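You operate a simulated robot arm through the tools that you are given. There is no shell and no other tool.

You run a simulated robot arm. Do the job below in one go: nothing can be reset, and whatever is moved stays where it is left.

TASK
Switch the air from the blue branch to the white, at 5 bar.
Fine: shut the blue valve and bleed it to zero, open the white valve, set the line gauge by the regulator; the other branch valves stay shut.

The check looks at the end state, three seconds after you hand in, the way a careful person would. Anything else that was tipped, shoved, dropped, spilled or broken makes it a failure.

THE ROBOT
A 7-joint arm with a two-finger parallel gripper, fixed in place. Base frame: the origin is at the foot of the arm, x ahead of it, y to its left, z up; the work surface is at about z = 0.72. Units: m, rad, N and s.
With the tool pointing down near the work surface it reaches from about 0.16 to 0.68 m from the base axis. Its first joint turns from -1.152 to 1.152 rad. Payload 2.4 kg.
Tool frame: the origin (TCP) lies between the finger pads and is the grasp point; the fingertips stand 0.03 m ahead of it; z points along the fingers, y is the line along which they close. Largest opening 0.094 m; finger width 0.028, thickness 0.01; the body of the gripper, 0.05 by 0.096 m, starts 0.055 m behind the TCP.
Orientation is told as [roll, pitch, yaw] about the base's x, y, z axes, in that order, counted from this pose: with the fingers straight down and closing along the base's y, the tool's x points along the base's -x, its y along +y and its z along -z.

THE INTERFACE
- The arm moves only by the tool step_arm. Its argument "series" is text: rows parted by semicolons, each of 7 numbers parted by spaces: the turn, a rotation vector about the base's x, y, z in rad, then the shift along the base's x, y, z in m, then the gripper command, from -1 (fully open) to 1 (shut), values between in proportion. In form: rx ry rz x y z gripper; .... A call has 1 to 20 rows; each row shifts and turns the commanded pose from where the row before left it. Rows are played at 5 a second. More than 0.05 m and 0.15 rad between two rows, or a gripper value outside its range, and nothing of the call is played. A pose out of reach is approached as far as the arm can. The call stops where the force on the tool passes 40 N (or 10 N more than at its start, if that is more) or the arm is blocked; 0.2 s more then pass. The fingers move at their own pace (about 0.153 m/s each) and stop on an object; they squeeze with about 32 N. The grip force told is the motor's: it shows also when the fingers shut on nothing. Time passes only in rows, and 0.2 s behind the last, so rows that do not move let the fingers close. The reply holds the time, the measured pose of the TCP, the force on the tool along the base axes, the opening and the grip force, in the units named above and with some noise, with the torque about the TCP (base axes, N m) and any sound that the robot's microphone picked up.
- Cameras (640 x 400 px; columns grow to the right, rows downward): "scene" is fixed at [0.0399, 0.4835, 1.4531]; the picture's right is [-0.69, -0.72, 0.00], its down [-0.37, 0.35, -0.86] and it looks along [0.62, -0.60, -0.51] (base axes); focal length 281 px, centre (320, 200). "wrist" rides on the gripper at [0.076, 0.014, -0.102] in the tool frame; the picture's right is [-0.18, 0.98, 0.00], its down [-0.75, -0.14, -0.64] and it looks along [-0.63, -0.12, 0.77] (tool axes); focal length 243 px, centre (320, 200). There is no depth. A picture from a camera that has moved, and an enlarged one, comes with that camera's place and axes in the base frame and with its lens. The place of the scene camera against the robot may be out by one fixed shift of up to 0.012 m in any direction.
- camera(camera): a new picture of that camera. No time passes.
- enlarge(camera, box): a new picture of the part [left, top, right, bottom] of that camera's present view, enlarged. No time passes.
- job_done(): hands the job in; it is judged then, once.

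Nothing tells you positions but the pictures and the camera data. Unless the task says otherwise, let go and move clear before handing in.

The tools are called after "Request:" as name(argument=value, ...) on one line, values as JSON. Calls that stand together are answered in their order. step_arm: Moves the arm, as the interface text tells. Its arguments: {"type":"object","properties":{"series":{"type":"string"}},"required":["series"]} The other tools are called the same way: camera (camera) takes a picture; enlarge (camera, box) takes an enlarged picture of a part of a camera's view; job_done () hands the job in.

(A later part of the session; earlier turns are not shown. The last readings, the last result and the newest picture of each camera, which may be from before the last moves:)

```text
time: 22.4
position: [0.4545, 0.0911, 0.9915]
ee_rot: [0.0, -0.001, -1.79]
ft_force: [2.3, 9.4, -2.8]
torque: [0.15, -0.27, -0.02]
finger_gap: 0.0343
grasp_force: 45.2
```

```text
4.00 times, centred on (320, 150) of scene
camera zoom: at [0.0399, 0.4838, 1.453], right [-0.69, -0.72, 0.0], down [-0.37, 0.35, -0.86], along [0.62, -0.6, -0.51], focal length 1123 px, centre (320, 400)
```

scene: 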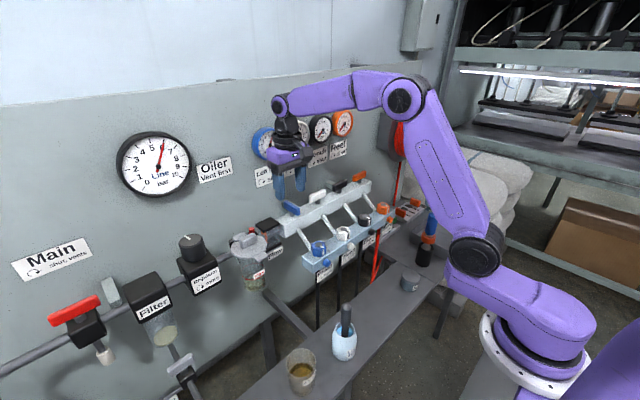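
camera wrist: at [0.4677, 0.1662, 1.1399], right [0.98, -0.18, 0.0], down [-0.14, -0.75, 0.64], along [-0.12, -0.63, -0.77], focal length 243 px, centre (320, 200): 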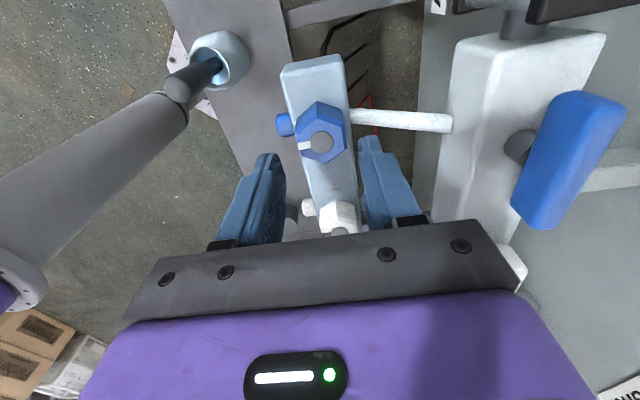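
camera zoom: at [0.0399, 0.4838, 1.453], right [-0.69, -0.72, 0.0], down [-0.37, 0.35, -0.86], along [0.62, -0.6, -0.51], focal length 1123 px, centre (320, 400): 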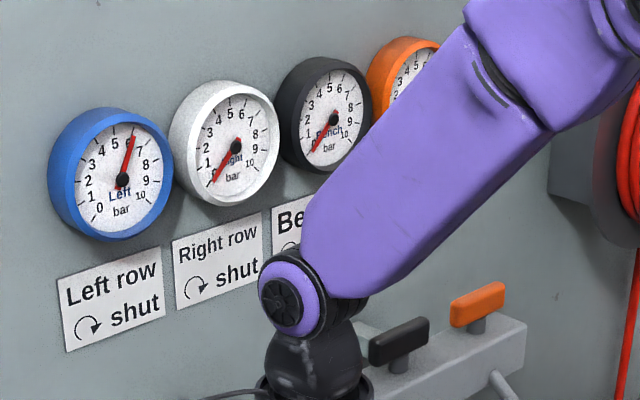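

The hex turns clockwise freely (about 0.22 rad so far) and the blue gauge still holds 6. I'll continue in small steps, listening for venting.

Request:
step_arm(series="0 0 -0.06 0 0 0 1;0 0 -0.06 0 0 0 1;0 0 -0.06 0 0 0 1;0 0 -0.06 0 0 0 1;0 0 -0.06 0 0 0 1;0 0 0 0 0 0 1")

Request:
enlarge(camera="scene", box=[240, 100, 400, 200])

Request:
camera(camera="wrist")

```text
time: 23.8
position: [0.4557, 0.0885, 0.9909]
ee_rot: [0.001, 0.0, -2.092]
ft_force: [6.4, 13.0, -7.3]
torque: [-0.16, -0.27, -0.01]
finger_gap: 0.0345
grasp_force: 44.8
```

```text
4.00 times, centred on (320, 150) of scene
camera zoom: at [0.0402, 0.4839, 1.4529], right [-0.69, -0.72, 0.0], down [-0.37, 0.35, -0.86], along [0.62, -0.6, -0.51], focal length 1123 px, centre (320, 400)
```

zoom: 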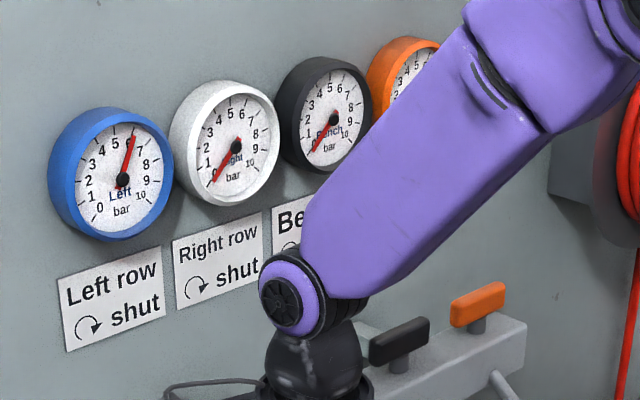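

```text
taken
camera wrist: at [0.5049, 0.1488, 1.0952], right [0.76, -0.65, 0.0], down [-0.5, -0.58, 0.64], along [-0.42, -0.49, -0.77], focal length 243 px, centre (320, 200)
```

wrist: 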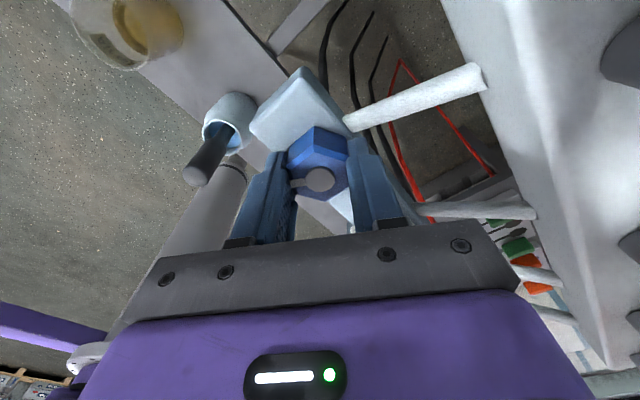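

Still no venting after 0.5 rad clockwise. I'll zoom tightly on the blue gauge to see whether the needle is creeping at all.

Request:
enlarge(camera="scene", box=[250, 125, 284, 162])

Request:
enlarge(camera="scene", box=[280, 200, 400, 290])

Request:
enlarge(camera="wrist", box=[230, 80, 430, 240])

```text
10.81 times, centred on (267, 144) of scene
camera zoom: at [0.0402, 0.4839, 1.4529], right [-0.69, -0.72, 0.0], down [-0.37, 0.35, -0.86], along [0.62, -0.6, -0.51], focal length 3034 px, centre (893, 811)
```

zoom: 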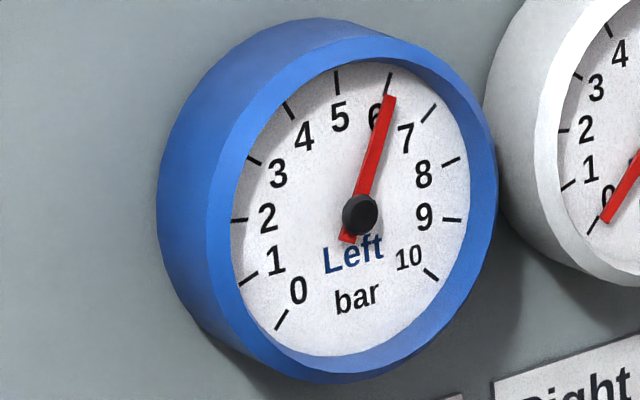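

```text
4.44 times, centred on (340, 245) of scene
camera zoom: at [0.0402, 0.4839, 1.4529], right [-0.69, -0.72, 0.0], down [-0.37, 0.35, -0.86], along [0.62, -0.6, -0.51], focal length 1248 px, centre (231, 0)
```

zoom: 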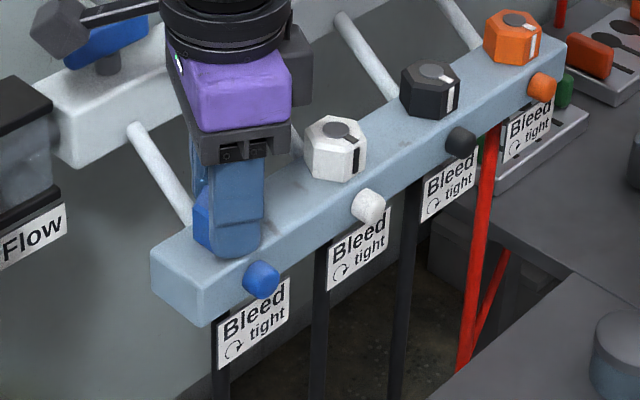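

```text
2.50 times, centred on (330, 160) of wrist
camera zoom: at [0.5049, 0.1488, 1.0952], right [0.76, -0.65, 0.0], down [-0.5, -0.58, 0.64], along [-0.42, -0.49, -0.77], focal length 606 px, centre (295, 300)
```

zoom: 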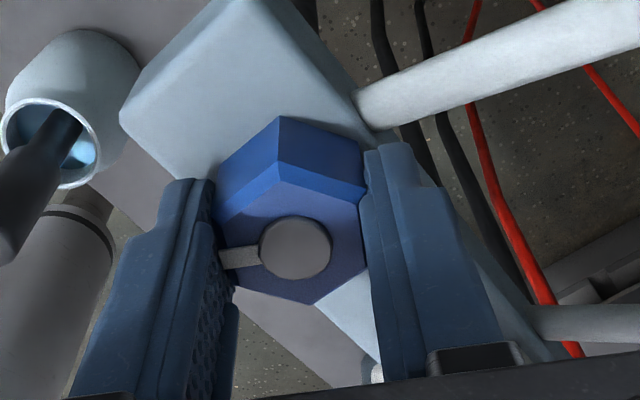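

The gauge holds at 6. I'll see whether the anticlockwise resistance is a stop at the starting angle or a ratchet, by turning back a little.

Request:
step_arm(series="0 0 0.05 0 -0.0005 0 1;0 0 0.05 0 0 0 1;0 0 0 0 0 0 1")

Request:
step_arm(series="0 0 0.05 0 0 0 1;0 0 0.05 0 0 0 1;0 0 0 0 0 0 1")

```text
time: 24.6
position: [0.4554, 0.0897, 0.9924]
ee_rot: [0.001, 0.001, -1.99]
ft_force: [10.8, 17.2, -4.5]
torque: [0.21, 0.34, 0.0]
finger_gap: 0.0345
grasp_force: 45.5
```

```text
time: 25.4
position: [0.4559, 0.0894, 0.9923]
ee_rot: [0.001, 0.0, -1.89]
ft_force: [2.9, 17.8, 5.0]
torque: [1.35, -0.41, -0.01]
finger_gap: 0.0345
grasp_force: 44.8
```

The hex turns freely both ways, with a hard stop at its starting angle. So it can only be opened clockwise from the start, and I'll take it further that way, watching for the hiss and gauge.

Request:
step_arm(series="0 0 -0.1 0 -0.0005 0 1;0 0 -0.1 0 -0.0005 0 1;0 0 -0.1 0 0 0 1;0 0 -0.1 0 0 0 1;0 0 -0.1 0 0 0 1;0 0 0 0 0 0 1")

Request:
enlarge(camera="scene", box=[240, 120, 400, 240])

Request:
camera(camera="wrist")

```text
time: 26.8
position: [0.4544, 0.0892, 0.9909]
ee_rot: [0.001, 0.002, -2.391]
ft_force: [-1.8, 26.0, 25.1]
torque: [0.3, 0.23, -0.01]
finger_gap: 0.0345
grasp_force: 45.2
```

```text
3.33 times, centred on (320, 180) of scene
camera zoom: at [0.0394, 0.4842, 1.4529], right [-0.69, -0.72, 0.0], down [-0.37, 0.35, -0.86], along [0.62, -0.6, -0.51], focal length 936 px, centre (320, 267)
```

zoom: 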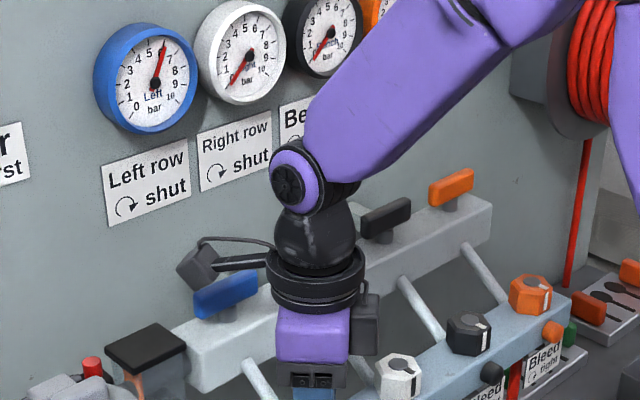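

```text
taken
camera wrist: at [0.5199, 0.131, 1.0952], right [0.54, -0.84, 0.0], down [-0.65, -0.41, 0.64], along [-0.54, -0.34, -0.77], focal length 243 px, centre (320, 200)
```

wrist: 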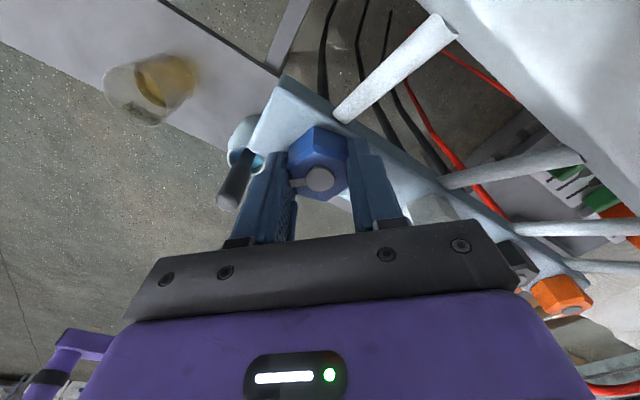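

Side force has crept to about 26 N, partly from my small y shifts. I'll ease that off, then check the gauge again.

Request:
step_arm(series="0 0 0 0 0.001 0.0005 1;0 0 0 0 0.001 0.0005 1;0 0 0 0 0 0 1")

Request:
enlarge(camera="scene", box=[250, 125, 284, 162])

Request:
enlarge(camera="wrist", box=[230, 80, 430, 240])

```text
time: 27.6
position: [0.4561, 0.0907, 0.9916]
ee_rot: [0.0, -0.003, -2.393]
ft_force: [-0.8, 12.1, 2.5]
torque: [1.18, -1.01, -0.02]
finger_gap: 0.0346
grasp_force: 44.4
```

```text
10.81 times, centred on (267, 144) of scene
camera zoom: at [0.0398, 0.4838, 1.453], right [-0.69, -0.72, 0.0], down [-0.37, 0.35, -0.86], along [0.62, -0.6, -0.51], focal length 3034 px, centre (893, 811)
```

zoom: 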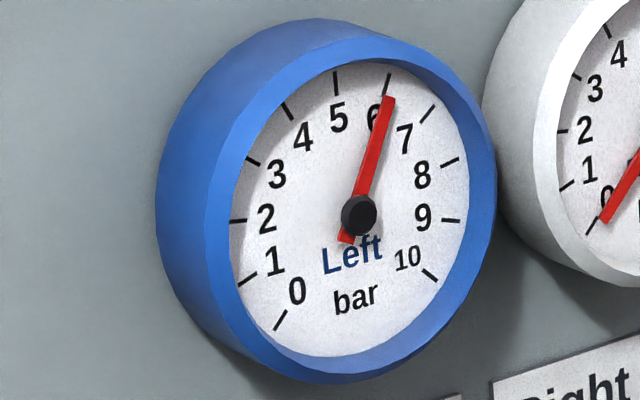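

```text
2.50 times, centred on (330, 160) of wrist
camera zoom: at [0.5202, 0.1311, 1.0949], right [0.53, -0.85, 0.0], down [-0.65, -0.41, 0.64], along [-0.54, -0.34, -0.77], focal length 606 px, centre (295, 300)
```

zoom: 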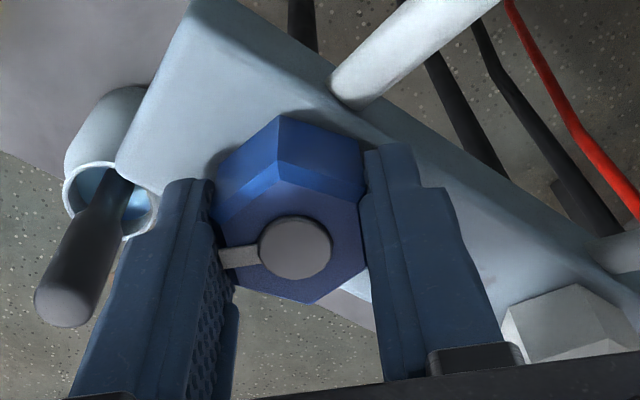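

The blue gauge is unchanged at 6 after about 47° clockwise. I'll open, swing back 60° to the next pair of flats, and regrip so I can turn the knob further.

Request:
step_arm(series="0 0 -0.075 0 0.0005 0 1;0 0 -0.075 0 0.0005 0 1;0 0 -0.075 0 0.0005 0 1;0 0 0 0 0 0 1")

Request:
enlarge(camera="scene", box=[240, 120, 400, 240])

```text
time: 28.6
position: [0.4558, 0.0898, 0.9917]
ee_rot: [-0.001, -0.002, -2.618]
ft_force: [1.9, -7.5, -12.6]
torque: [0.09, -0.88, -0.01]
finger_gap: 0.0347
grasp_force: 45.1
```

```text
3.33 times, centred on (320, 180) of scene
camera zoom: at [0.0401, 0.4834, 1.4531], right [-0.69, -0.72, 0.0], down [-0.37, 0.35, -0.86], along [0.62, -0.6, -0.51], focal length 936 px, centre (320, 267)
```

zoom: 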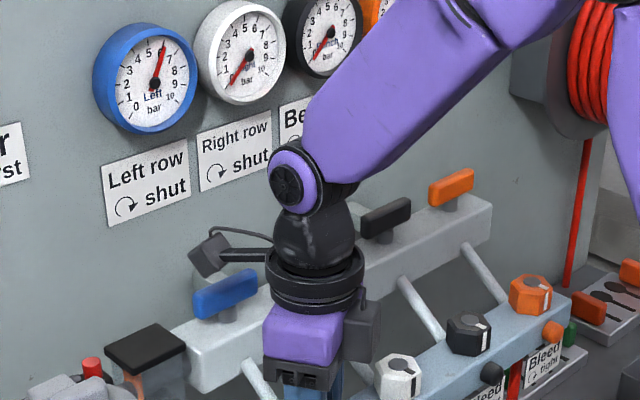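

After 60° clockwise there is still no venting. I'll release, swing the tool back 60° around the knob, and regrip for another stroke.

Request:
step_arm(series="0 0 0 0 0 0 0;0 0 0 0 0 0 0;0 0 0 0 0 0 0")

Request:
enlarge(camera="wrist", box=[230, 80, 430, 240])

Request:
enlarge(camera="scene", box=[250, 125, 284, 162])

```text
time: 29.4
position: [0.4549, 0.0918, 0.9916]
ee_rot: [0.0, 0.001, -2.617]
ft_force: [0.1, 0.4, -0.7]
torque: [-0.01, -0.02, 0.0]
finger_gap: 0.047
grasp_force: 0.1
```

```text
2.50 times, centred on (330, 160) of wrist
camera zoom: at [0.5276, 0.1172, 1.0958], right [0.33, -0.94, 0.0], down [-0.72, -0.26, 0.64], along [-0.61, -0.21, -0.77], focal length 606 px, centre (295, 300)
```

zoom: 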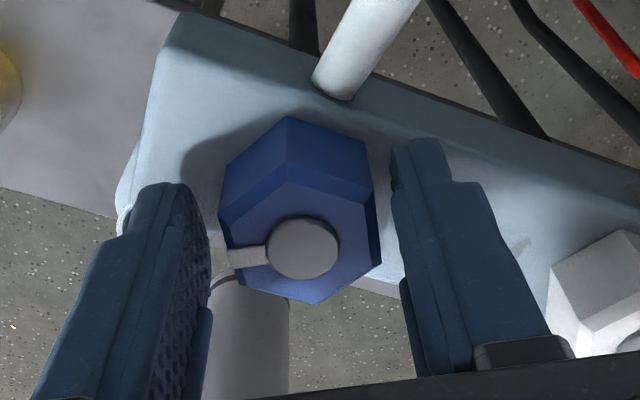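

```text
10.81 times, centred on (267, 144) of scene
camera zoom: at [0.0398, 0.4835, 1.4531], right [-0.69, -0.72, 0.0], down [-0.37, 0.35, -0.86], along [0.62, -0.6, -0.51], focal length 3034 px, centre (893, 811)
```

zoom: 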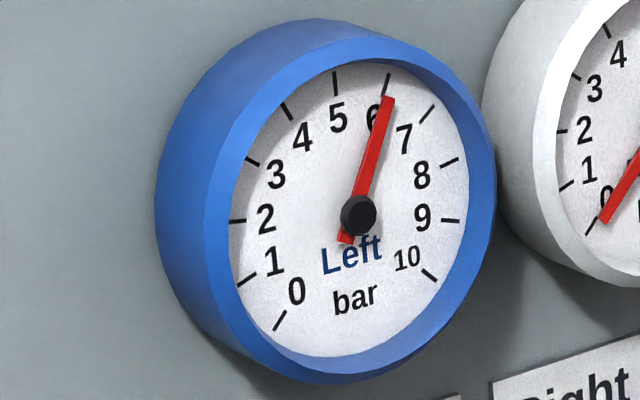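

The mark has clearly moved 60° clockwise with the knob and the gauge still holds. I'll swing the tool back around the knob and regrip.

Request:
step_arm(series="0 0 0.1 0 -0.001 0 0;0 0 0.1 0 -0.001 0 0;0 0 0.1 0 0 0 0;0 0 0.1 0 0 0 0;0 0 0.1 0 0 0 0;0 0 0.1 0 0 0 0;0 0 0.1 0 0 0 0;0 0 0.1 0 0 0 0;0 0 0.1 0 0 0 0;0 0 0.1 0 0 0 0;0 0 0.047 0 0 0 0;0 0 0 0 0 0 0")

Request:
enlarge(camera="wrist", box=[220, 60, 460, 260])

```text
time: 32.0
position: [0.454, 0.0897, 0.9911]
ee_rot: [-0.001, 0.0, -1.57]
ft_force: [-0.1, -0.2, 0.0]
torque: [-0.04, -0.01, 0.0]
finger_gap: 0.0473
grasp_force: 0.1
```

```text
2.00 times, centred on (340, 160) of wrist
camera zoom: at [0.468, 0.166, 1.0953], right [0.98, -0.18, 0.0], down [-0.14, -0.75, 0.64], along [-0.12, -0.63, -0.77], focal length 485 px, centre (280, 280)
```

zoom: 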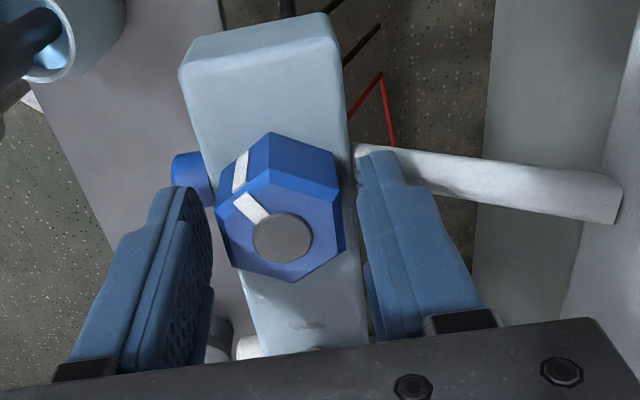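

The mark now points 60° round and the tool is square to the next flats. I'll grip and turn another stroke clockwise.

Request:
step_arm(series="0 0 0 0 0 0 0.5;0 0 0 0 0 0 1;0 0 0 0 0 0 1;0 0 -0.08 0 0 0 1;0 0 -0.08 0 0 0 1;0 0 -0.08 0 0 0 1;0 0 -0.08 0 0 0 1;0 0 -0.08 0 0 0 1;0 0 -0.08 0 0 0 1;0 0 0 0 0 0 1")

Request:
enlarge(camera="scene", box=[240, 120, 400, 240])

Request:
enlarge(camera="wrist", box=[220, 60, 460, 260])

```text
time: 34.2
position: [0.4542, 0.09, 0.992]
ee_rot: [0.0, 0.001, -2.049]
ft_force: [-5.1, 0.8, 5.0]
torque: [-0.18, -0.19, 1.0]
finger_gap: 0.0385
grasp_force: 44.4
```

```text
3.33 times, centred on (320, 180) of scene
camera zoom: at [0.0396, 0.4835, 1.4531], right [-0.69, -0.72, 0.0], down [-0.37, 0.35, -0.86], along [0.62, -0.6, -0.51], focal length 936 px, centre (320, 267)
```

zoom: 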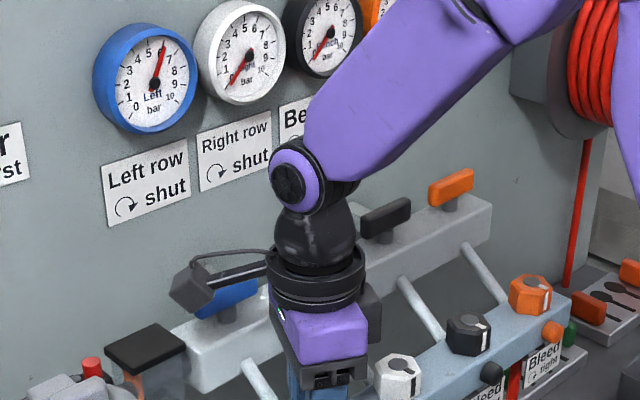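

```text
2.00 times, centred on (340, 160) of wrist
camera zoom: at [0.5021, 0.1502, 1.096], right [0.79, -0.62, 0.0], down [-0.47, -0.6, 0.64], along [-0.4, -0.51, -0.77], focal length 485 px, centre (280, 280)
```

zoom: 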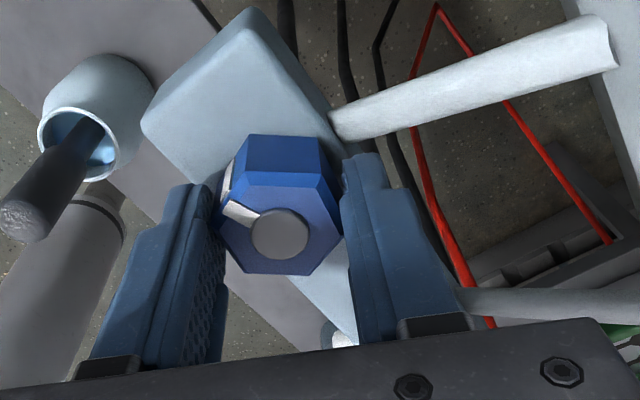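

Now it is stopped clockwise too, after about 70–75° in all, and the blue gauge never moved. So this hex has stops at both ends without venting. I'll check the Flow glass and look at the whole scene again.

Request:
enlarge(camera="scene", box=[220, 200, 320, 290])

Request:
camera(camera="scene")

Request:
enlarge(camera="scene", box=[280, 220, 400, 310])

```text
4.44 times, centred on (270, 245) of scene
camera zoom: at [0.0396, 0.4835, 1.4531], right [-0.69, -0.72, 0.0], down [-0.37, 0.35, -0.86], along [0.62, -0.6, -0.51], focal length 1248 px, centre (542, 0)
```

zoom: 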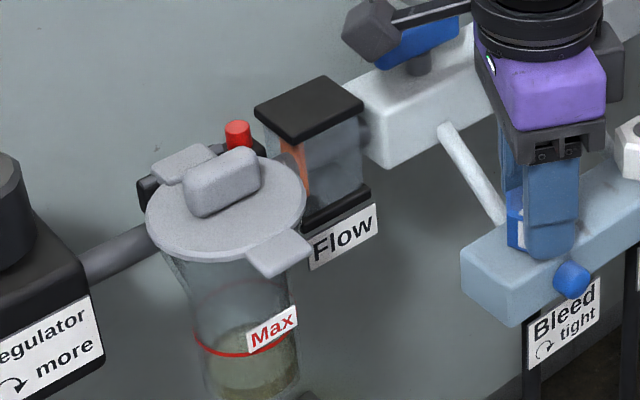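

```text
taken
```

scene: 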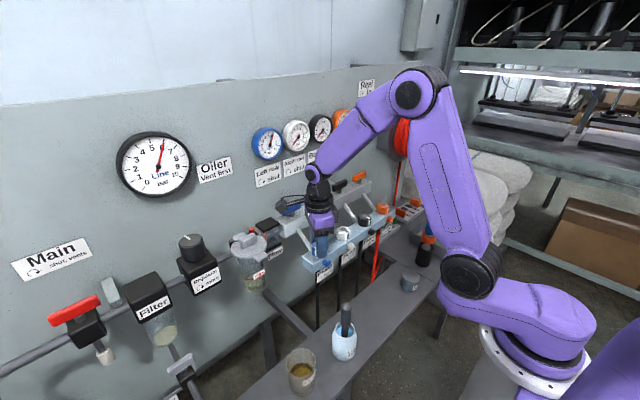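

```text
4.44 times, centred on (340, 265) of scene
camera zoom: at [0.0396, 0.4835, 1.4531], right [-0.69, -0.72, 0.0], down [-0.37, 0.35, -0.86], along [0.62, -0.6, -0.51], focal length 1248 px, centre (231, -89)
```

zoom: 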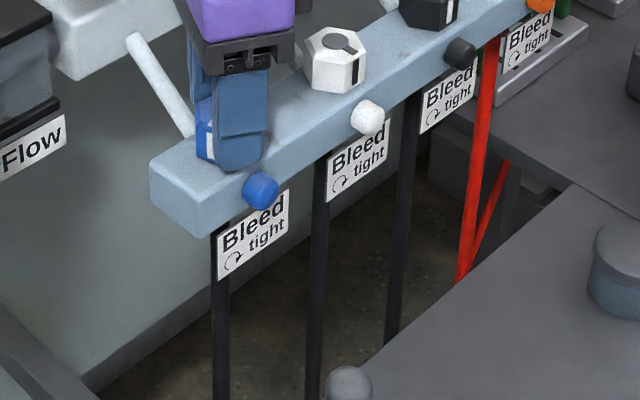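

The hex has about 70° of travel and the gauge ignores it, so perhaps the blue valve isn't quite fully home. I'll release the hex, rise, and inspect the blue lever's angle closely.

Request:
step_arm(series="0 0 0 0 0 0 0;0 0 0 0 0 0 0;0 0 0 0 0 0 0;0 0 0.12 0 0 0 0;0 0 0.12 0 0 0 0;0 0 0.12 0 0 0.02 0;0 0 0.118 0 0 0.03 0;0 0 0 0 0 0.035 0;0 0 0 0.01 0 0.04 0;0 0 0 0.035 0 0.005 0;0 0 0 0.035 0 0 0;0 0 0 0.026 0 0 0;0 0 0 0 0 0 0")

Request:
enlarge(camera="wrist", box=[170, 40, 362, 160])

Request:
enlarge(camera="scene", box=[260, 165, 420, 265])

```text
time: 37.0
position: [0.5622, 0.0891, 1.1233]
ee_rot: [-0.001, 0.0, -1.571]
ft_force: [0.3, 0.4, 0.2]
torque: [-0.01, 0.0, 0.01]
finger_gap: 0.0469
grasp_force: 0.2
```

```text
3.33 times, centred on (266, 100) of wrist
camera zoom: at [0.5758, 0.1661, 1.2259], right [0.98, -0.18, 0.0], down [-0.14, -0.75, 0.64], along [-0.12, -0.63, -0.77], focal length 809 px, centre (500, 533)
```

zoom: 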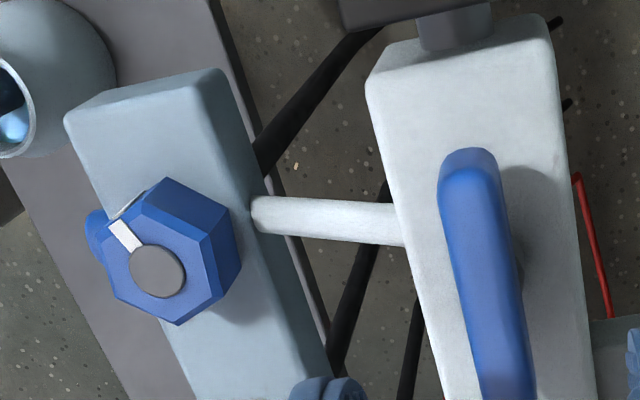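

```text
4.00 times, centred on (340, 215) of scene
camera zoom: at [0.0399, 0.4835, 1.4531], right [-0.69, -0.72, 0.0], down [-0.37, 0.35, -0.86], along [0.62, -0.6, -0.51], focal length 1123 px, centre (240, 140)
```

zoom: 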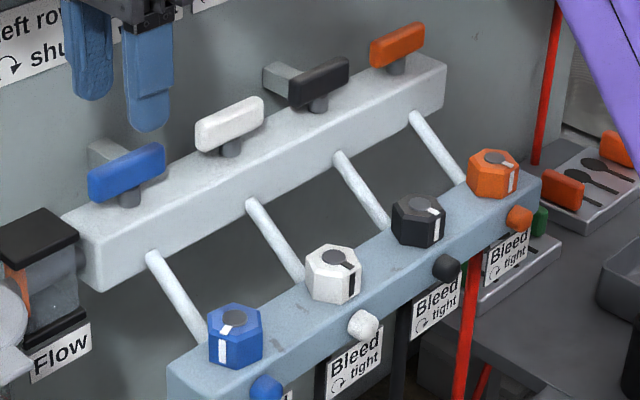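

The blue lever looks parallel to the others within a couple of degrees. I'll grip it once more and press it clockwise to feel whether it's truly on its stop.

Request:
step_arm(series="0 0 0 -0.001 0.001 -0.025 0;0 0 0 0 0 -0.025 0;0 0 0 0 0 -0.016 0;0 0 0 0 0 0 0;0 0 0 0 0 0 1;0 0 0 0 0 0 1;0 0 0 0 0 0 1;0 0 0 0 0 0 1")

Request:
step_arm(series="0 0 -0.04 0 0 0 1;0 0 0 0 0 0 1")

Request:
step_arm(series="0 0 -0.04 0 0 0 1;0 0 0 0 0 0 1")

```text
time: 38.8
position: [0.56, 0.0925, 1.0552]
ee_rot: [-0.004, -0.001, -1.571]
ft_force: [-21.6, -0.7, -1.3]
torque: [0.33, -0.16, -0.04]
finger_gap: 0.0172
grasp_force: 45.1
```

```text
time: 39.4
position: [0.5599, 0.092, 1.0553]
ee_rot: [-0.003, -0.001, -1.61]
ft_force: [-17.9, -2.0, -6.9]
torque: [-0.02, -0.02, 1.21]
finger_gap: 0.0179
grasp_force: 44.7
```

```text
time: 40.0
position: [0.5596, 0.0915, 1.0553]
ee_rot: [-0.005, -0.003, -1.65]
ft_force: [-13.4, -1.4, -13.0]
torque: [-0.63, -0.02, 1.19]
finger_gap: 0.019
grasp_force: 45.3
```

The lever is firmly on its shut stop (1.2 N·m pressing clockwise), so the blue valve is properly shut. I'll release it, rise, and read the gauges with the hex at its clockwise end.

Request:
step_arm(series="0 0 0.08 0 0 0 1;0 0 0 0 0 0 0.2;0 0 0 0 0 0 -0.2;0 0 0 0 0 0 -0.2;0 0 0 0 0 0.03 -0.2;0 0 0 0 0 0.035 -0.2;0 0 0 0 0 0.035 -0.2;0 0 0 0 0 0 -0.2")

Request:
enlarge(camera="scene", box=[240, 100, 400, 200])

Request:
enlarge(camera="scene", box=[260, 165, 420, 265])

```text
time: 41.8
position: [0.5597, 0.0909, 1.1575]
ee_rot: [0.0, 0.0, -1.571]
ft_force: [-0.5, 0.3, -0.2]
torque: [0.0, 0.02, -0.02]
finger_gap: 0.0566
grasp_force: 0.2
```

```text
4.00 times, centred on (320, 150) of scene
camera zoom: at [0.0398, 0.4835, 1.4531], right [-0.69, -0.72, 0.0], down [-0.37, 0.35, -0.86], along [0.62, -0.6, -0.51], focal length 1123 px, centre (320, 400)
```

zoom: 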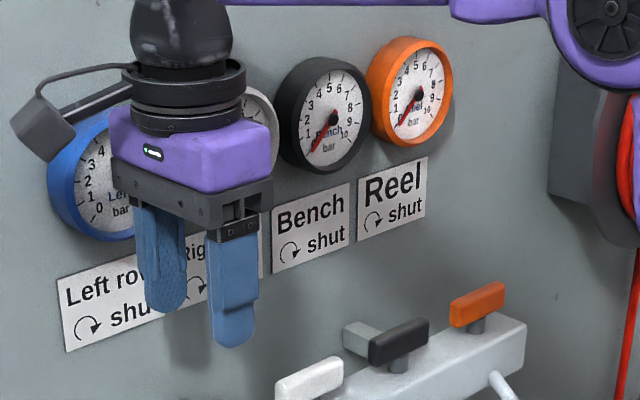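

```text
4.00 times, centred on (340, 215) of scene
camera zoom: at [0.0398, 0.4835, 1.4531], right [-0.69, -0.72, 0.0], down [-0.37, 0.35, -0.86], along [0.62, -0.6, -0.51], focal length 1123 px, centre (240, 140)
```

zoom: 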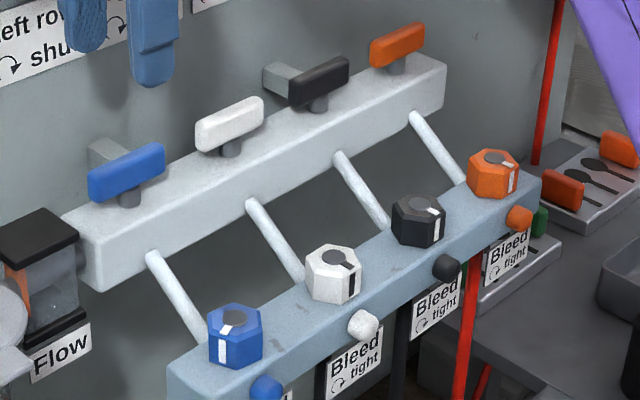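

The gauges are partly hidden, so I'll back off toward the robot with yaw 0 so the wrist camera can see the front of the lower rail and the round stubs.

Request:
step_arm(series="0 0 0.13 -0.02 0 0 -0.2;0 0 0.13 -0.02 0 0 -0.2;0 0 0.13 -0.02 0 0 -0.2;0 0 0.13 -0.02 0 0 -0.4;0 0 0.13 -0.02 0 0 -0.6;0 0 0.13 -0.02 0 0 -1;0 0 0.13 -0.02 0 0 -1;0 0 0.13 -0.02 0 0 -1;0 0 0.13 -0.01 0 -0.01 -1;0 0 0.13 -0.01 0 -0.02 -1;0 0 0.13 -0.01 0 -0.03 -1;0 0 0.141 0 0 -0.03 -1;0 0 0 0 0 0 -1")

Request:
camera(camera="wrist")

Request:
camera(camera="scene")

Request:
enlarge(camera="scene", box=[240, 100, 400, 200])

```text
time: 44.6
position: [0.3689, 0.091, 1.0677]
ee_rot: [0.0, 0.0, 0.002]
ft_force: [-1.5, 0.4, 0.8]
torque: [0.01, -0.03, -0.01]
finger_gap: 0.0939
grasp_force: 0.1
```

```text
taken
camera wrist: at [0.2928, 0.1042, 1.1707], right [0.18, 0.98, 0.0], down [0.75, -0.14, 0.64], along [0.63, -0.12, -0.77], focal length 243 px, centre (320, 200)
```

wrist: 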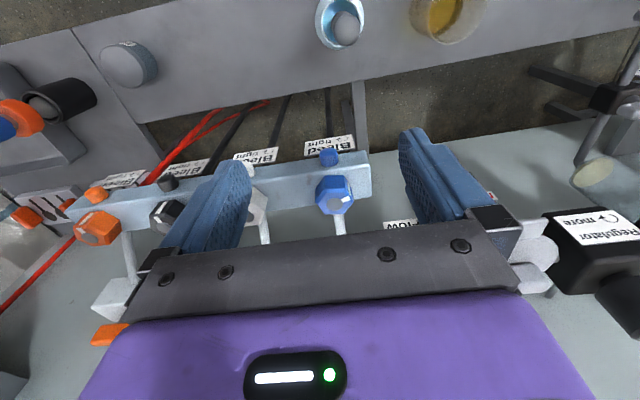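

```text
taken
```

scene: 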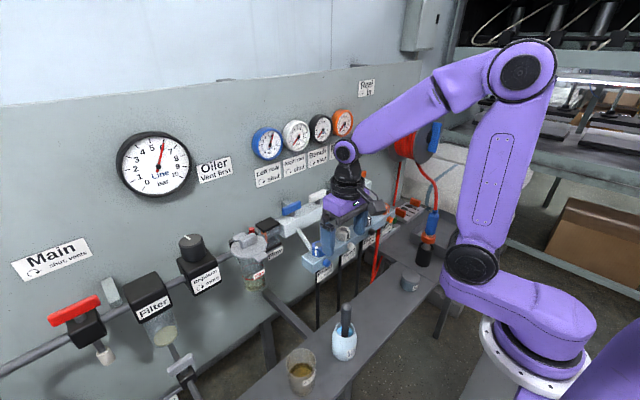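

```text
4.00 times, centred on (320, 150) of scene
camera zoom: at [0.0398, 0.4835, 1.4531], right [-0.69, -0.72, 0.0], down [-0.37, 0.35, -0.86], along [0.62, -0.6, -0.51], focal length 1123 px, centre (320, 400)
```

zoom: 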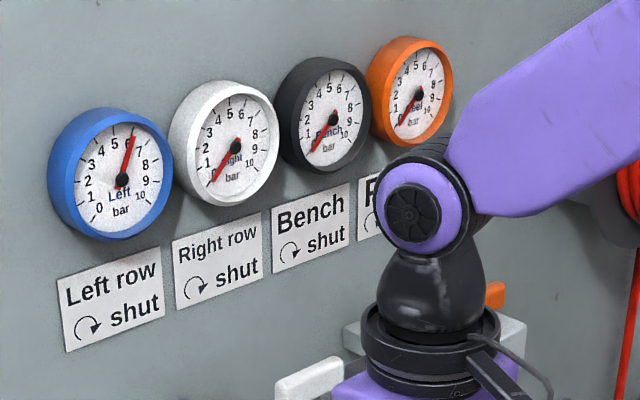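

Request:
enlarge(camera="wrist", box=[280, 120, 400, 220])

Request:
enlarge(camera="scene", box=[290, 215, 370, 275])

```text
4.00 times, centred on (340, 170) of wrist
camera zoom: at [0.2928, 0.1042, 1.1707], right [0.18, 0.98, 0.0], down [0.75, -0.14, 0.64], along [0.63, -0.12, -0.77], focal length 970 px, centre (240, 320)
```

zoom: 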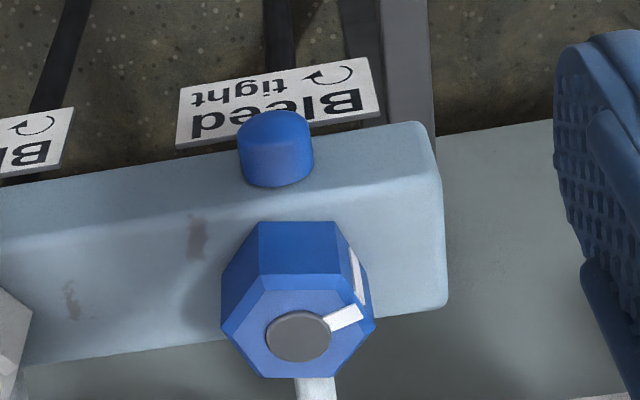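

```text
6.67 times, centred on (330, 245) of scene
camera zoom: at [0.0398, 0.4835, 1.4531], right [-0.69, -0.72, 0.0], down [-0.37, 0.35, -0.86], along [0.62, -0.6, -0.51], focal length 1871 px, centre (253, -100)
```

zoom: 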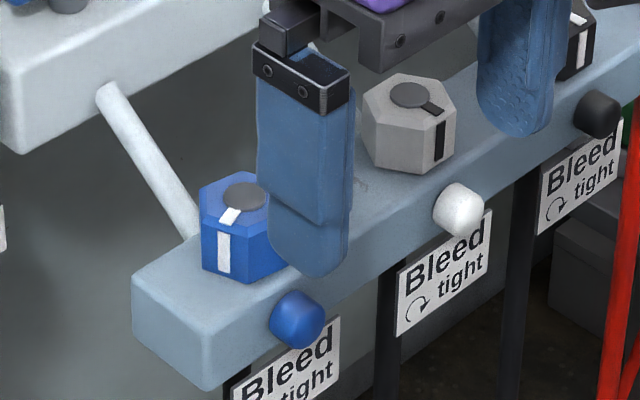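

The mark is now about 70° clockwise from its start and the stub is a short smooth nub on the rail's front face. Let me zoom on the blue gauge and line gauge again for any slow change.

Request:
enlarge(camera="scene", box=[250, 125, 284, 162])

Request:
enlarge(camera="scene", box=[115, 125, 195, 200])

Request:
enlarge(camera="scene", box=[300, 250, 340, 275])

```text
10.81 times, centred on (267, 144) of scene
camera zoom: at [0.0398, 0.4835, 1.4531], right [-0.69, -0.72, 0.0], down [-0.37, 0.35, -0.86], along [0.62, -0.6, -0.51], focal length 3034 px, centre (893, 811)
```

zoom: 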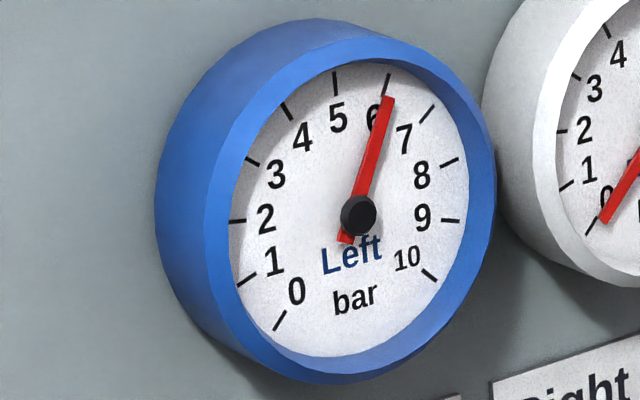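

```text
5.33 times, centred on (155, 162) of scene
camera zoom: at [0.0398, 0.4835, 1.4531], right [-0.69, -0.72, 0.0], down [-0.37, 0.35, -0.86], along [0.62, -0.6, -0.51], focal length 1497 px, centre (1200, 400)
```

zoom: 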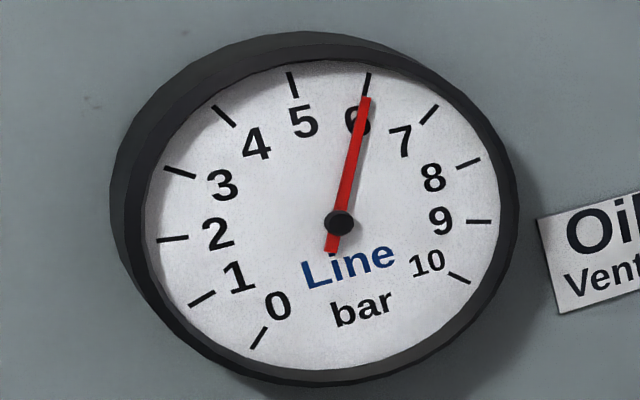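

```text
16.00 times, centred on (320, 262) of scene
camera zoom: at [0.0398, 0.4835, 1.4531], right [-0.69, -0.72, 0.0], down [-0.37, 0.35, -0.86], along [0.62, -0.6, -0.51], focal length 4491 px, centre (320, -800)
```

zoom: 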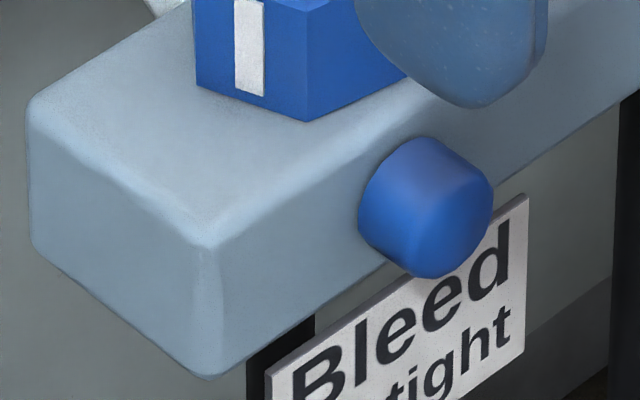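

Nothing has changed on the gauge, so the hex isn't the bleed by itself. The only other part beside the "Bleed" label is the round coloured nub on the rail's front at about (0.43, 0.09, 0.927). I'll approach it from above, in front of the rail.

Request:
step_arm(series="0 0 0 0.031 -0.0015 -0.02 -0.2;0 0 0 0 0 -0.04 -0.2;0 0 0 0 0 -0.035 -0.2;0 0 0 0 0 -0.025 -0.2;0 0 0 0 0 0 -0.2")

Request:
camera(camera="wrist")

Request:
enlarge(camera="scene", box=[270, 210, 390, 285])

```text
time: 45.8
position: [0.399, 0.0898, 0.9459]
ee_rot: [0.001, 0.001, 0.0]
ft_force: [0.0, -0.7, 0.4]
torque: [-0.03, 0.0, 0.01]
finger_gap: 0.0564
grasp_force: 0.0
```

```text
taken
camera wrist: at [0.3225, 0.1038, 1.0502], right [0.18, 0.98, 0.0], down [0.75, -0.14, 0.64], along [0.63, -0.12, -0.77], focal length 243 px, centre (320, 200)
```

wrist: 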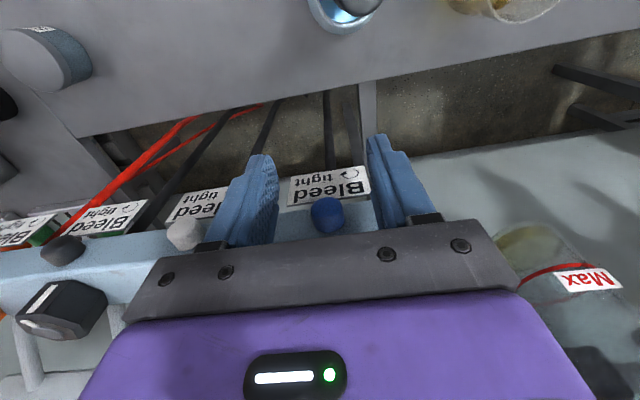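

```text
5.33 times, centred on (330, 248) of scene
camera zoom: at [0.0399, 0.4835, 1.4531], right [-0.69, -0.72, 0.0], down [-0.37, 0.35, -0.86], along [0.62, -0.6, -0.51], focal length 1497 px, centre (267, -53)
```

zoom: 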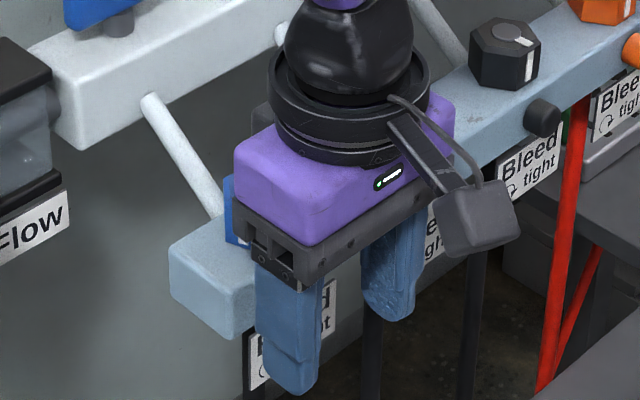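

Request:
enlarge(camera="wrist", box=[230, 140, 430, 265])

```text
3.20 times, centred on (330, 202) of wrist
camera zoom: at [0.3225, 0.1038, 1.0502], right [0.18, 0.98, 0.0], down [0.75, -0.14, 0.64], along [0.63, -0.12, -0.77], focal length 776 px, centre (288, 192)
```

zoom: 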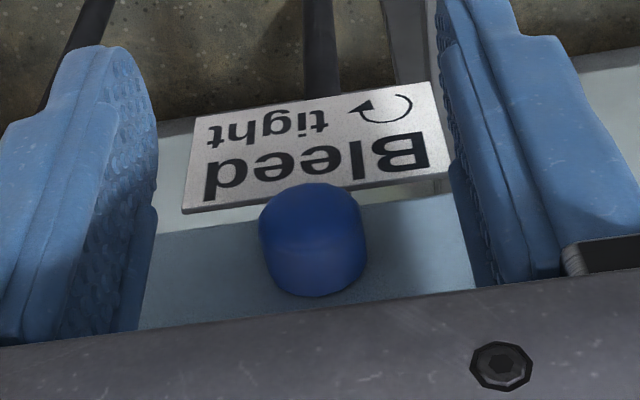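

The nub lies right between the fingers, about 2 cm ahead of them. I'll move forward so the pads overlap it, stopping short of the rail face, then close gently.

Request:
step_arm(series="0 0 0 0.01 0 0 -0.2;0 0 0 0.009 0 0 -0.2;0 0 0 0 0 0 -0.2;0 0 0 0 0 0 0.3;0 0 0 0 0 0 1;0 0 0 0 0 0 1;0 0 0 0 0 0 1")

Request:
enlarge(camera="wrist", box=[230, 140, 430, 265])

```text
time: 47.4
position: [0.4169, 0.0892, 0.9467]
ee_rot: [-0.001, 0.006, 0.001]
ft_force: [-21.3, -0.2, 5.0]
torque: [0.05, -0.22, -0.19]
finger_gap: 0.0194
grasp_force: 45.1
```

```text
3.20 times, centred on (330, 202) of wrist
camera zoom: at [0.341, 0.104, 1.0505], right [0.18, 0.98, 0.0], down [0.76, -0.14, 0.64], along [0.63, -0.12, -0.77], focal length 776 px, centre (288, 192)
```

zoom: 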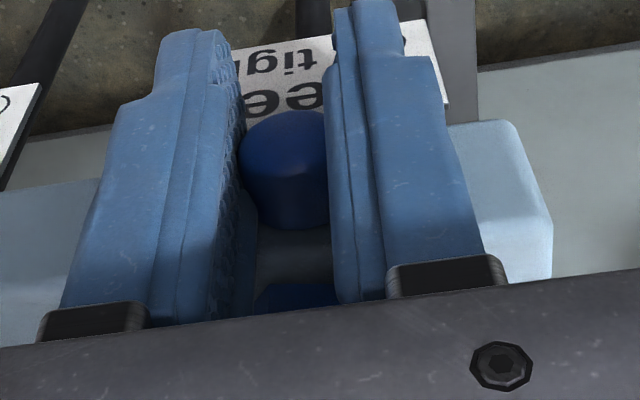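

I have the nub between the pads (19 mm). I'll try a tiny anticlockwise roll about the nub's axis (as seen from the front) and read the torque.

Request:
step_arm(series="-0.04 0 0 -0.001 0.0005 0 1;0 0 0 0 0 0 1")

Request:
step_arm(series="-0.04 0 0 0 0.0005 0 1;0 0 0 0 0 0 1")

Request:
enlarge(camera="wrist", box=[230, 140, 430, 265])

Request:
enlarge(camera="scene", box=[250, 125, 284, 162])

```text
time: 48.0
position: [0.4175, 0.091, 0.9469]
ee_rot: [-0.042, 0.004, 0.001]
ft_force: [-21.4, -3.6, 18.1]
torque: [0.03, -0.36, 0.0]
finger_gap: 0.0191
grasp_force: 45.0
```

```text
time: 48.6
position: [0.4165, 0.0903, 0.9487]
ee_rot: [-0.082, 0.002, 0.001]
ft_force: [-7.5, -0.4, 13.5]
torque: [0.09, -0.09, 0.02]
finger_gap: 0.0186
grasp_force: 44.9
stopped in row 2: the force on the tool passed its limit at 40 N (the readings are from after the stop); the commanded pose is now the measured one
```

```text
3.20 times, centred on (330, 202) of wrist
camera zoom: at [0.3407, 0.1128, 1.0496], right [0.18, 0.98, -0.08], down [0.76, -0.09, 0.65], along [0.63, -0.18, -0.76], focal length 776 px, centre (288, 192)
```

zoom: 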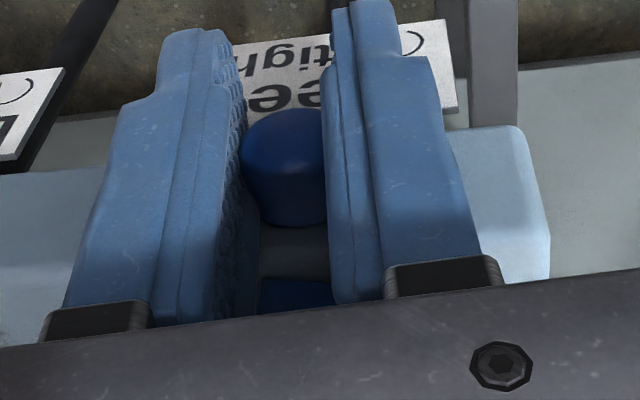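

```text
10.81 times, centred on (267, 144) of scene
camera zoom: at [0.0395, 0.4835, 1.4531], right [-0.69, -0.72, 0.0], down [-0.37, 0.35, -0.86], along [0.62, -0.6, -0.51], focal length 3034 px, centre (893, 811)
```

zoom: 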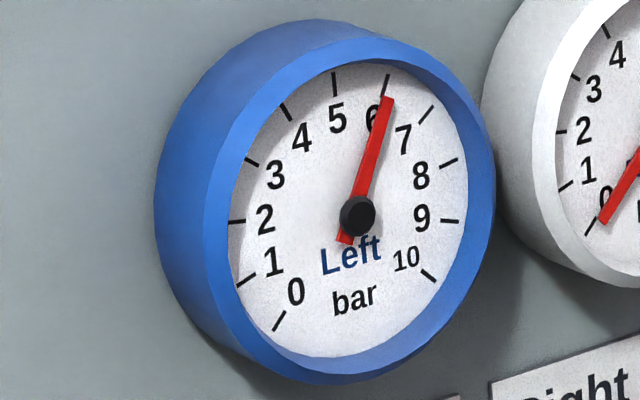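

Torque about the nub's axis is near zero, and the pads are riding on its rounded end. I'll open, square up, go about 4 mm deeper, and regrip.

Request:
step_arm(series="0 0 0 0 0 0 0.3;0 0 0 0 0 0 0.1;0.082 0 0 0 -0.001 -0.003 0.1;0 0 0 0 0 0 0.1;0 0 0 0.004 0 0 0.1;0 0 0 0 0 0 0.1")

Request:
enlarge(camera="wrist", box=[230, 140, 430, 265])

```text
time: 50.0
position: [0.4178, 0.09, 0.9431]
ee_rot: [-0.003, 0.014, 0.002]
ft_force: [-33.8, 6.7, 16.2]
torque: [-0.19, -0.67, -0.32]
finger_gap: 0.0425
grasp_force: 0.4
```

```text
3.20 times, centred on (330, 202) of wrist
camera zoom: at [0.342, 0.1039, 1.0481], right [0.18, 0.98, -0.01], down [0.76, -0.14, 0.63], along [0.62, -0.12, -0.78], focal length 776 px, centre (288, 192)
```

zoom: 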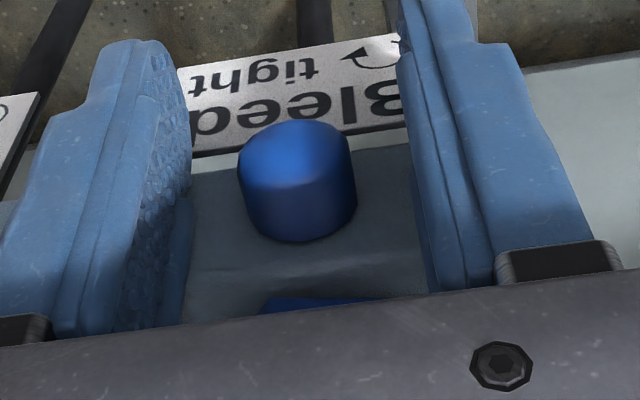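

There's −34 N in x with the fingers open: the fingertips are pressing on the label or rail face. I'll back off at once and raise the tips.

Request:
step_arm(series="0 0 0 -0.008 0 0 0;0 0 0 -0.004 0 0.01 0;0 0 0 0 0 0 0")

Request:
camera(camera="wrist")

Request:
enlarge(camera="scene", box=[270, 210, 390, 285])

```text
time: 50.8
position: [0.4104, 0.0906, 0.9549]
ee_rot: [0.001, 0.002, -0.001]
ft_force: [0.3, 0.2, 0.5]
torque: [0.0, 0.06, 0.02]
finger_gap: 0.0469
grasp_force: 0.0
```

```text
taken
camera wrist: at [0.3336, 0.104, 1.0582], right [0.18, 0.98, 0.0], down [0.75, -0.14, 0.64], along [0.63, -0.12, -0.77], focal length 243 px, centre (320, 200)
```

wrist: 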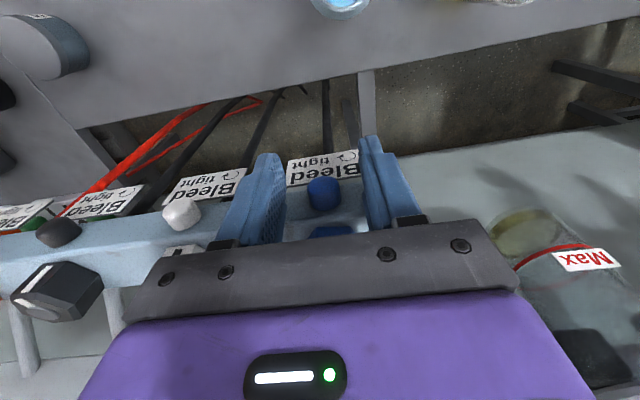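

```text
5.33 times, centred on (330, 248) of scene
camera zoom: at [0.0399, 0.4835, 1.4531], right [-0.69, -0.72, 0.0], down [-0.37, 0.35, -0.86], along [0.62, -0.6, -0.51], focal length 1497 px, centre (267, -53)
```

zoom: 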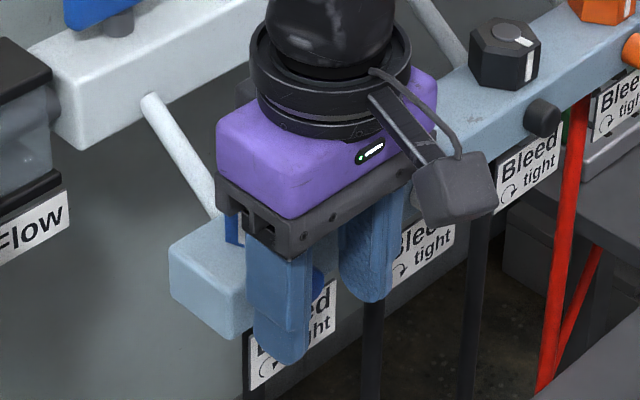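

The labels look undisturbed. I'll come back in a little higher (tips at about 0.927, above the label) and creep forward, watching the force.

Request:
step_arm(series="0 0 0 0.004 -0.0005 0.002 0;0 0 0 0.004 0 0 0;0 0 0 0 0 0 0")

Request:
step_arm(series="0 0 0 0.002 0 0 0;0 0 0 0 0 0 0")

```text
time: 51.6
position: [0.4173, 0.0894, 0.9556]
ee_rot: [-0.001, 0.004, 0.001]
ft_force: [-3.9, 0.3, 1.4]
torque: [-0.02, 0.0, 0.0]
finger_gap: 0.0472
grasp_force: 0.0
```

```text
time: 52.2
position: [0.4165, 0.0887, 0.9562]
ee_rot: [-0.001, 0.009, 0.0]
ft_force: [-18.6, 2.6, 7.9]
torque: [-0.04, -0.12, -0.15]
finger_gap: 0.0468
grasp_force: 0.1
```

The contact is the rail's front face at about x 0.431. I'll back off 2 mm so nothing drags, lower a little, and grip the nub cleanly.

Request:
step_arm(series="0 0 0 -0.005 0 0 0;0 0 0 0 0 -0.006 0;0 0 0 0 0 0 0.4;0 0 0 0 0 0 1;0 0 0 0 0 0 1;0 0 0 0 0 0 1")

Request:
step_arm(series="-0.05 0 0 0 0.0007 0 1;-0.05 0 0 0 0.0007 0 1;0 0 0 0 0 0 1")

```text
time: 53.6
position: [0.4151, 0.0903, 0.9499]
ee_rot: [0.001, -0.001, 0.001]
ft_force: [1.8, 6.5, 3.7]
torque: [0.01, -0.29, 0.1]
finger_gap: 0.0168
grasp_force: 44.6
```

```text
time: 54.4
position: [0.4149, 0.0914, 0.949]
ee_rot: [-0.098, 0.001, 0.0]
ft_force: [1.2, 7.6, 26.3]
torque: [-0.03, -0.06, 0.05]
finger_gap: 0.0177
grasp_force: 44.9
```

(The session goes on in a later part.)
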